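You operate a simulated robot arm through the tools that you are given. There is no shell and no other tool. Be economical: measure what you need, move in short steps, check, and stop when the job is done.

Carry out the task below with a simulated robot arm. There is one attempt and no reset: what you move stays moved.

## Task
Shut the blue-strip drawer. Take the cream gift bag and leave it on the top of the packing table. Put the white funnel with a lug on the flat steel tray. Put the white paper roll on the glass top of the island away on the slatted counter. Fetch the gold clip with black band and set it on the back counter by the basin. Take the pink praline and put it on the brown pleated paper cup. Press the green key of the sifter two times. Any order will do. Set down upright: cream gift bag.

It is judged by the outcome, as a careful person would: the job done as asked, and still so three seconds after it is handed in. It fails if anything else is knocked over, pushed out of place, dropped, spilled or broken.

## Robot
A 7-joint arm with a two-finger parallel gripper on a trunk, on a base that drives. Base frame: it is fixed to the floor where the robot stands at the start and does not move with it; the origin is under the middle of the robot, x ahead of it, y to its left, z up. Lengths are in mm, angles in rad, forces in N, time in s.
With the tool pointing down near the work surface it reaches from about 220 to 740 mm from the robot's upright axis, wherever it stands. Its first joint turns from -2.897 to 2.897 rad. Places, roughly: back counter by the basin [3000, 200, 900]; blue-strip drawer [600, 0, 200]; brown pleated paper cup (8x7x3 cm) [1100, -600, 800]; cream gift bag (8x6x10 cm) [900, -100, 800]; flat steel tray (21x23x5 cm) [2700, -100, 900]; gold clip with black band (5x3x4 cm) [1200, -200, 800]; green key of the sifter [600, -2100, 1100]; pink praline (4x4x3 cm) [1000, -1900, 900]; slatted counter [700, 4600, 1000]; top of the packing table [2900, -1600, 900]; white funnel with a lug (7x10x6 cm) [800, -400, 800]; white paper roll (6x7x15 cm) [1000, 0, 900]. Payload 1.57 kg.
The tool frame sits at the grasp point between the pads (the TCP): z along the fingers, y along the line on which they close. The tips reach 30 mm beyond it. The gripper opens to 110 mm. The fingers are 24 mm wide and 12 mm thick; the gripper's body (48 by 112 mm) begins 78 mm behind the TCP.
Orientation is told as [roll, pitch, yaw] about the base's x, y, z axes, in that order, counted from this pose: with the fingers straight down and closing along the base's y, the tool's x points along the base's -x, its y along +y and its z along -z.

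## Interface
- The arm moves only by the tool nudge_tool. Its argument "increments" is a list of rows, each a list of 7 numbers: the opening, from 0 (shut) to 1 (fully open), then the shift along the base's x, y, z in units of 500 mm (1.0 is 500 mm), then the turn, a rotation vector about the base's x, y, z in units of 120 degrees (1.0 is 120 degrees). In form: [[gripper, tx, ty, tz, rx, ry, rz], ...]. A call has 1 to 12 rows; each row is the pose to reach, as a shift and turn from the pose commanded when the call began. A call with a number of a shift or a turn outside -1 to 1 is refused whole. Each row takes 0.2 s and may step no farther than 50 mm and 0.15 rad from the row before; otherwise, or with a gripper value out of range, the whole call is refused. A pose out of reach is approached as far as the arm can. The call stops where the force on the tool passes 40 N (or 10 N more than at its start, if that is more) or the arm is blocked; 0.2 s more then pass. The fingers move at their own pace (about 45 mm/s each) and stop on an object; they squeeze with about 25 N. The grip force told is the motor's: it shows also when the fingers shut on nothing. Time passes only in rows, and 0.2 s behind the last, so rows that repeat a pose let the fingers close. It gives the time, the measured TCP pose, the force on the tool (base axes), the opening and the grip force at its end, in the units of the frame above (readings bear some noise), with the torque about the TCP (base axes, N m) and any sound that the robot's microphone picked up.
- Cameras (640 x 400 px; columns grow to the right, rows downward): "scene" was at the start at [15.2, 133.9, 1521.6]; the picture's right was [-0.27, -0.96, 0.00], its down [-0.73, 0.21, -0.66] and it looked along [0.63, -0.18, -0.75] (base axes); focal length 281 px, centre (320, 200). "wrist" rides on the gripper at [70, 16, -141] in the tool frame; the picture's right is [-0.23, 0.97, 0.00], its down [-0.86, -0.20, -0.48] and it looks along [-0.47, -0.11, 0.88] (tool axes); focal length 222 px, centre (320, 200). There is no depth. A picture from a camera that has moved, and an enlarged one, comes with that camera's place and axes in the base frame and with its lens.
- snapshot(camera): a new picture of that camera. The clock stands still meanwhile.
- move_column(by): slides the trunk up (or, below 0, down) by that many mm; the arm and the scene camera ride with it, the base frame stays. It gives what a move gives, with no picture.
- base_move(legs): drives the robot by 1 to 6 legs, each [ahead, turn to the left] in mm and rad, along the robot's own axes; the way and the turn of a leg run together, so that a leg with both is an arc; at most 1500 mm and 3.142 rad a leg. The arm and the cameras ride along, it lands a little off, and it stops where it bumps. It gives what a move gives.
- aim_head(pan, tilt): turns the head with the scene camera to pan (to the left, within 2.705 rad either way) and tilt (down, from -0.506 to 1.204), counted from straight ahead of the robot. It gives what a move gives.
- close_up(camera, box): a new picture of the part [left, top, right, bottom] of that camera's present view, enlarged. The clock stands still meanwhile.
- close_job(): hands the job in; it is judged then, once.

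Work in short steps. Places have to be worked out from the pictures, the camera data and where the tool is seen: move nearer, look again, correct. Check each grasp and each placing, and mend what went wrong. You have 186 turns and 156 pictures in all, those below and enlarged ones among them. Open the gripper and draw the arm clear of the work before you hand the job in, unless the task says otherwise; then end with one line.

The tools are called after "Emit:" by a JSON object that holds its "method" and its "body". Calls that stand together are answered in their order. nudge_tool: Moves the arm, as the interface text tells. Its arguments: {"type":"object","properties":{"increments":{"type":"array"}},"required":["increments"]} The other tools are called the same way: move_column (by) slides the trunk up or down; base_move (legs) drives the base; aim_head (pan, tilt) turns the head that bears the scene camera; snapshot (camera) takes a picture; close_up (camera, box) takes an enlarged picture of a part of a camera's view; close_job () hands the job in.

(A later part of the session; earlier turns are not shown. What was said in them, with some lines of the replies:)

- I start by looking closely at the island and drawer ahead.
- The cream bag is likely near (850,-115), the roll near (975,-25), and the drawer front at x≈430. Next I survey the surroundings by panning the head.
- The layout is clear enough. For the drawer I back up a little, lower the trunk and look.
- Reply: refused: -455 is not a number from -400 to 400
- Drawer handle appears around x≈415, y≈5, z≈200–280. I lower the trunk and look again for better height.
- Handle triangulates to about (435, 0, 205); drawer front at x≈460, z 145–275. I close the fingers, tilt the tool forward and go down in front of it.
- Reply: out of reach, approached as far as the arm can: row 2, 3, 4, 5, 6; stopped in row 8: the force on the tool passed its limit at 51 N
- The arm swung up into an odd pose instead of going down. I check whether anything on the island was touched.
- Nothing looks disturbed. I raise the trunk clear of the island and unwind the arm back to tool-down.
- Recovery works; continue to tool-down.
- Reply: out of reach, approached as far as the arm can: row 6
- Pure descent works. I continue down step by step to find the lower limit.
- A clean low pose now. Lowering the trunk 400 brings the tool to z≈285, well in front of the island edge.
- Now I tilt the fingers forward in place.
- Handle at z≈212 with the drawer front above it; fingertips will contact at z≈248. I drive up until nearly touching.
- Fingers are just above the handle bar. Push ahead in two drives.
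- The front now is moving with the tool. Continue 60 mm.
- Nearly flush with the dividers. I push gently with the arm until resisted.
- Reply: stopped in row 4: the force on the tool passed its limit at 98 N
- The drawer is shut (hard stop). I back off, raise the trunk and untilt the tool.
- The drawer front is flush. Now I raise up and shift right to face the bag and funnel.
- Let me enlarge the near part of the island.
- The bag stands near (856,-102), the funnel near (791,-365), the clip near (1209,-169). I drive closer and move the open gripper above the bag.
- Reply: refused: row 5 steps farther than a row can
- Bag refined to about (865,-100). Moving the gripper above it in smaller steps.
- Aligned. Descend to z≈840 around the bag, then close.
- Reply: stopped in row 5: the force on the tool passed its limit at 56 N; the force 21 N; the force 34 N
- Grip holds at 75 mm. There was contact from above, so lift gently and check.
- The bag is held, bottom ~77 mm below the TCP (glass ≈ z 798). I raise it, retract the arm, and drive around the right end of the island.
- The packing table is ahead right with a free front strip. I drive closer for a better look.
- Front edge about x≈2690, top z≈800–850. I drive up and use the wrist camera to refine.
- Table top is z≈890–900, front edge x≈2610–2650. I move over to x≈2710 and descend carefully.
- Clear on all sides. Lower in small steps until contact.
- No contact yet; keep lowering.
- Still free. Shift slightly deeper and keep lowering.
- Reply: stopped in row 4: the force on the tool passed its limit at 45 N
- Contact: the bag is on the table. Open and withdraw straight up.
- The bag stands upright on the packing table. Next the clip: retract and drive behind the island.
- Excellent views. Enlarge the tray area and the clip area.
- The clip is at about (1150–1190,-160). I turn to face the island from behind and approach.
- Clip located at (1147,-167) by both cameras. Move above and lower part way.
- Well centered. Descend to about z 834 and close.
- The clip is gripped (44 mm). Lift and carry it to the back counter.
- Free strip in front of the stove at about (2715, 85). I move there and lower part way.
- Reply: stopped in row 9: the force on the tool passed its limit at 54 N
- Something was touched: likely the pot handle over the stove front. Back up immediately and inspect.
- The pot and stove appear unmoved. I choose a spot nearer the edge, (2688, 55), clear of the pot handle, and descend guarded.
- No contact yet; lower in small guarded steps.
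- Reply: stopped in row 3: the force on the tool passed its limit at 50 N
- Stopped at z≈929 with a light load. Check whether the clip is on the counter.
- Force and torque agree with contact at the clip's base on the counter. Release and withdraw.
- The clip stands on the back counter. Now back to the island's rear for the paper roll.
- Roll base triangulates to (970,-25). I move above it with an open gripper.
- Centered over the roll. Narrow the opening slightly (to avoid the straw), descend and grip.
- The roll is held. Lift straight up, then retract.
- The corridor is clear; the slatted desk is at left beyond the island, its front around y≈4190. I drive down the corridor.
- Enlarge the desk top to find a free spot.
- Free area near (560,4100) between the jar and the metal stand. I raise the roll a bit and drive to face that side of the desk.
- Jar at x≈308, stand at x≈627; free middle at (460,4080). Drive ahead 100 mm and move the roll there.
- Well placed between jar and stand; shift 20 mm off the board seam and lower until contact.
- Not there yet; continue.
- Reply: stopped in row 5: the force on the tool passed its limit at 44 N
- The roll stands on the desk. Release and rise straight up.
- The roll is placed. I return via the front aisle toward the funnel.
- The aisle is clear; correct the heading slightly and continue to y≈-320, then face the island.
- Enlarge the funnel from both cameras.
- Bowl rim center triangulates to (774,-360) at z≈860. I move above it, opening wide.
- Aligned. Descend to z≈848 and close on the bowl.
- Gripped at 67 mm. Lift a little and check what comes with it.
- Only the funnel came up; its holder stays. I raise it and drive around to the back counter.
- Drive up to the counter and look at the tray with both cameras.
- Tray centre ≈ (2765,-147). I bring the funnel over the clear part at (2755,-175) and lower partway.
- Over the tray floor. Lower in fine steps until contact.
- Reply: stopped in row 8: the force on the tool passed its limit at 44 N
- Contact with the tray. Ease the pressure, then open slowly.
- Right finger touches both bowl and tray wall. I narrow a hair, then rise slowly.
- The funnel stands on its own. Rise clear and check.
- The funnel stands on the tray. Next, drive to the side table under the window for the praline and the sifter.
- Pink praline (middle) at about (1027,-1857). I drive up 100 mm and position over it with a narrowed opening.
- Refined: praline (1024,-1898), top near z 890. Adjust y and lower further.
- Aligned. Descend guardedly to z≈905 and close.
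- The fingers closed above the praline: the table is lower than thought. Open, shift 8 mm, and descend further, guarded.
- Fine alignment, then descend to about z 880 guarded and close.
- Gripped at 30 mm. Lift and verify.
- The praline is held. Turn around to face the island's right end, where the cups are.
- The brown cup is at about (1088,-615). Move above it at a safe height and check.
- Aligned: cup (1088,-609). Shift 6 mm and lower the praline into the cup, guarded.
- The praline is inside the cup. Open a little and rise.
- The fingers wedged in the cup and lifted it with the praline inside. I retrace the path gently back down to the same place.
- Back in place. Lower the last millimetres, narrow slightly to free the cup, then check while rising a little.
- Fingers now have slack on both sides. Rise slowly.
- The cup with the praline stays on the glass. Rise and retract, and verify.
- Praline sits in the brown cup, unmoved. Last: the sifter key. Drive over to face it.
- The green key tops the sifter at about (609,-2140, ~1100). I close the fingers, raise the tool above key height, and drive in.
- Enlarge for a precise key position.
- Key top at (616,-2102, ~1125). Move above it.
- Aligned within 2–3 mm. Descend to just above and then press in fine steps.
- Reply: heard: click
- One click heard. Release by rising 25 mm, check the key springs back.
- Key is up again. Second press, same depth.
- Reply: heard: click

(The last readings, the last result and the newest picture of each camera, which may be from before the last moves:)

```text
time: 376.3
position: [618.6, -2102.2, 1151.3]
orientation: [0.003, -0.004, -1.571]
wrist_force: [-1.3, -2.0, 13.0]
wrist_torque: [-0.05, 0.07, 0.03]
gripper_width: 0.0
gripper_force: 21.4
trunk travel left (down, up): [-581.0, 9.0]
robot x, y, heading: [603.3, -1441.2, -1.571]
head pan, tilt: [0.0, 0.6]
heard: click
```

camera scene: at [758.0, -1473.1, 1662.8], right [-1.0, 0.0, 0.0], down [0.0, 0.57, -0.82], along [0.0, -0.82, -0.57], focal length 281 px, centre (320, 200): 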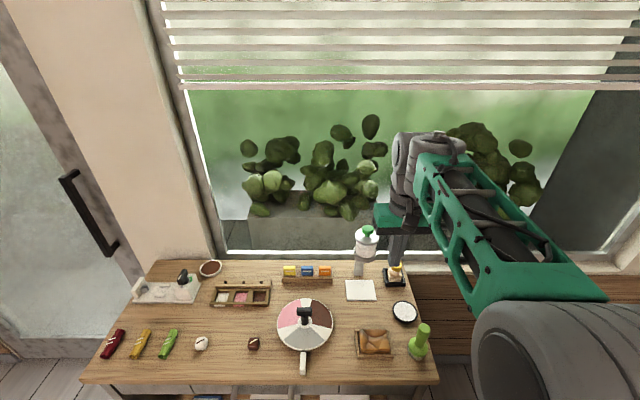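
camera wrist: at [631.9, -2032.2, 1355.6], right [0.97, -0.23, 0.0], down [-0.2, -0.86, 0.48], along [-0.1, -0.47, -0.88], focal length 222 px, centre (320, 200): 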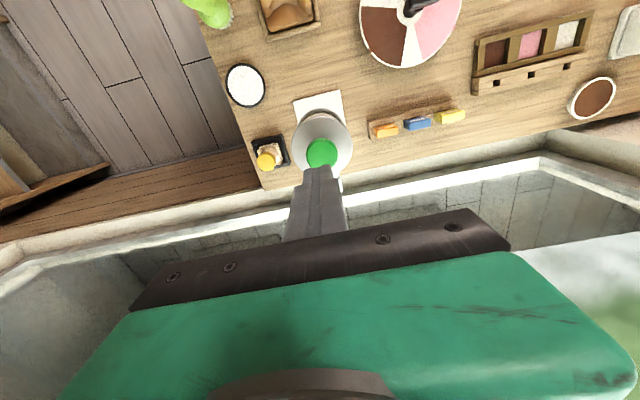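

Second click heard. Rise, withdraw the arm and open the gripper.

Emit:
{"method": "nudge_tool", "body": {"increments": [[0, 0, 0, 0.02, 0, 0, 0], [0, 0, 0, 0.08, 0, 0, 0], [0, 0, 0, 0.14, 0, 0, 0], [0, 0, 0.08, 0.14, 0, 0, 0], [0, 0, 0.16, 0.14, 0, 0, 0], [0, 0, 0.24, 0.14, 0, 0, 0], [0, 0, 0.32, 0.14, 0, 0, 0]]}}

Emit:
{"method": "base_move", "body": {"legs": [[-240, 0]]}}

Emit:
{"method": "nudge_tool", "body": {"increments": [[0.5, 0, 0, 0, 0, 0, 0], [1, 0, 0, 0, 0, 0, 0], [1, 0, 0, 0, 0, 0, 0], [1, 0, 0, 0, 0, 0, 0]]}}

Emit:
{"method": "snapshot", "body": {"camera": "scene"}}

```text
time: 377.9
position: [619.3, -1940.5, 1219.2]
orientation: [0.003, -0.001, -1.571]
wrist_force: [-0.5, 0.5, -0.4]
wrist_torque: [-0.05, 0.03, -0.01]
gripper_width: 0.1
gripper_force: 21.5
trunk travel left (down, up): [-581.0, 9.0]
robot x, y, heading: [604.2, -1446.3, -1.569]
head pan, tilt: [0.0, 0.6]
```

```text
time: 379.6
position: [619.9, -1702.5, 1219.4]
orientation: [0.002, 0.0, -1.571]
wrist_force: [-0.1, 0.5, 0.1]
wrist_torque: [-0.04, 0.04, 0.0]
gripper_width: 0.0
gripper_force: 21.6
trunk travel left (down, up): [-581.0, 9.0]
robot x, y, heading: [603.1, -1206.8, -1.57]
head pan, tilt: [0.0, 0.6]
```

```text
time: 380.6
position: [617.9, -1703.4, 1219.6]
orientation: [0.004, 0.001, -1.57]
wrist_force: [0.3, 0.6, -0.3]
wrist_torque: [-0.01, 0.0, 0.01]
gripper_width: 84.0
gripper_force: 0.2
trunk travel left (down, up): [-581.0, 9.0]
robot x, y, heading: [600.1, -1203.3, -1.566]
head pan, tilt: [0.0, 0.6]
```

```text
18 pictures are left
camera scene: at [757.7, -1233.1, 1662.8], right [-1.0, 0.0, 0.0], down [0.0, 0.56, -0.83], along [0.0, -0.83, -0.56], focal length 281 px, centre (320, 200)
```

scene: 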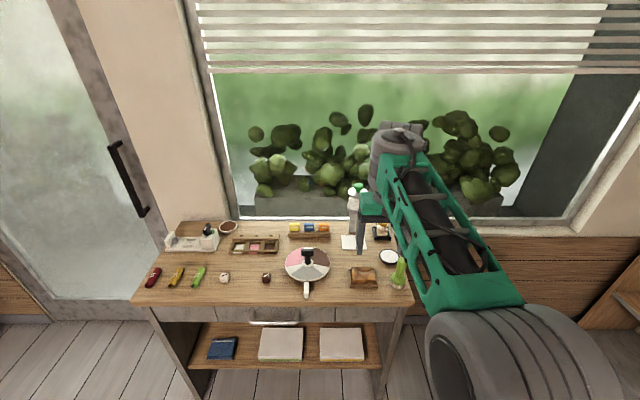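

One last check of the back counter and packing table from here.

Emit:
{"method": "aim_head", "body": {"pan": 1.8, "tilt": 0.25}}

Emit:
{"method": "close_up", "body": {"camera": "scene", "box": [180, 120, 480, 280]}}

```text
time: 382.4
position: [618.9, -1702.4, 1218.6]
orientation: [0.005, 0.0, -1.571]
wrist_force: [0.4, -0.4, 0.1]
wrist_torque: [-0.02, -0.03, 0.02]
gripper_width: 109.9
gripper_force: 0.0
trunk travel left (down, up): [-581.0, 9.0]
robot x, y, heading: [602.3, -1204.9, -1.566]
head pan, tilt: [1.799, 0.25]
```

```text
2.13 times, centred on (330, 200) of scene
camera zoom: at [848.6, -1123.5, 1695.0], right [0.23, -0.97, 0.0], down [-0.24, -0.06, -0.97], along [0.94, 0.22, -0.25], focal length 600 px, centre (299, 200)
```

zoom: 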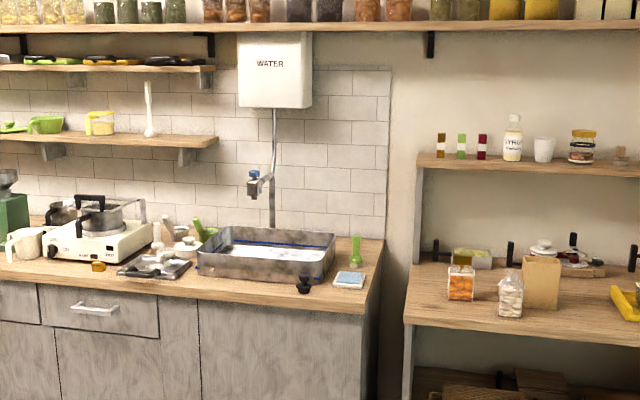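

Emit:
{"method": "close_up", "body": {"camera": "scene", "box": [220, 215, 290, 260]}}

```text
8.89 times, centred on (255, 238) of scene
camera zoom: at [848.6, -1123.5, 1695.0], right [0.23, -0.97, 0.0], down [-0.24, -0.06, -0.97], along [0.94, 0.22, -0.25], focal length 2500 px, centre (898, -133)
```

zoom: 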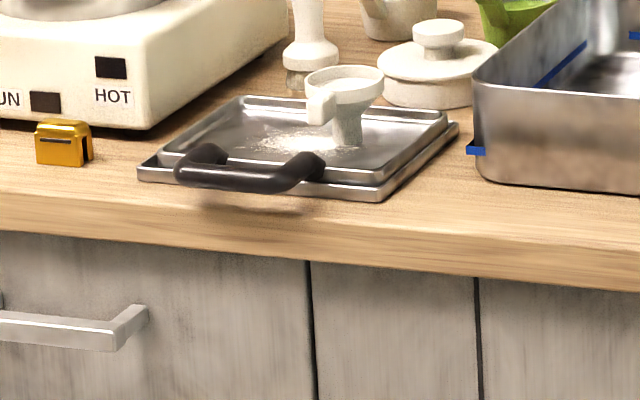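

The funnel stands on the tray, the clip is on the counter, and the bag is upright on the packing table. The arm is clear and the gripper is open, so I hand the job in.

Emit:
{"method": "close_job", "body": {}}

```text
The job is handed in.
```

All seven tasks are done and the job is handed in: drawer shut, bag upright on the packing table, funnel on the tray, roll on the slatted counter, clip on the back counter, praline in the brown cup, and two clicks heard from the sifter key. Three brief contacts on the way: the tool pressed on the stove front or pot handle with no visible shift, the tray was nudged about 4 mm, and the brown cup was lifted with the praline inside and set back in place.
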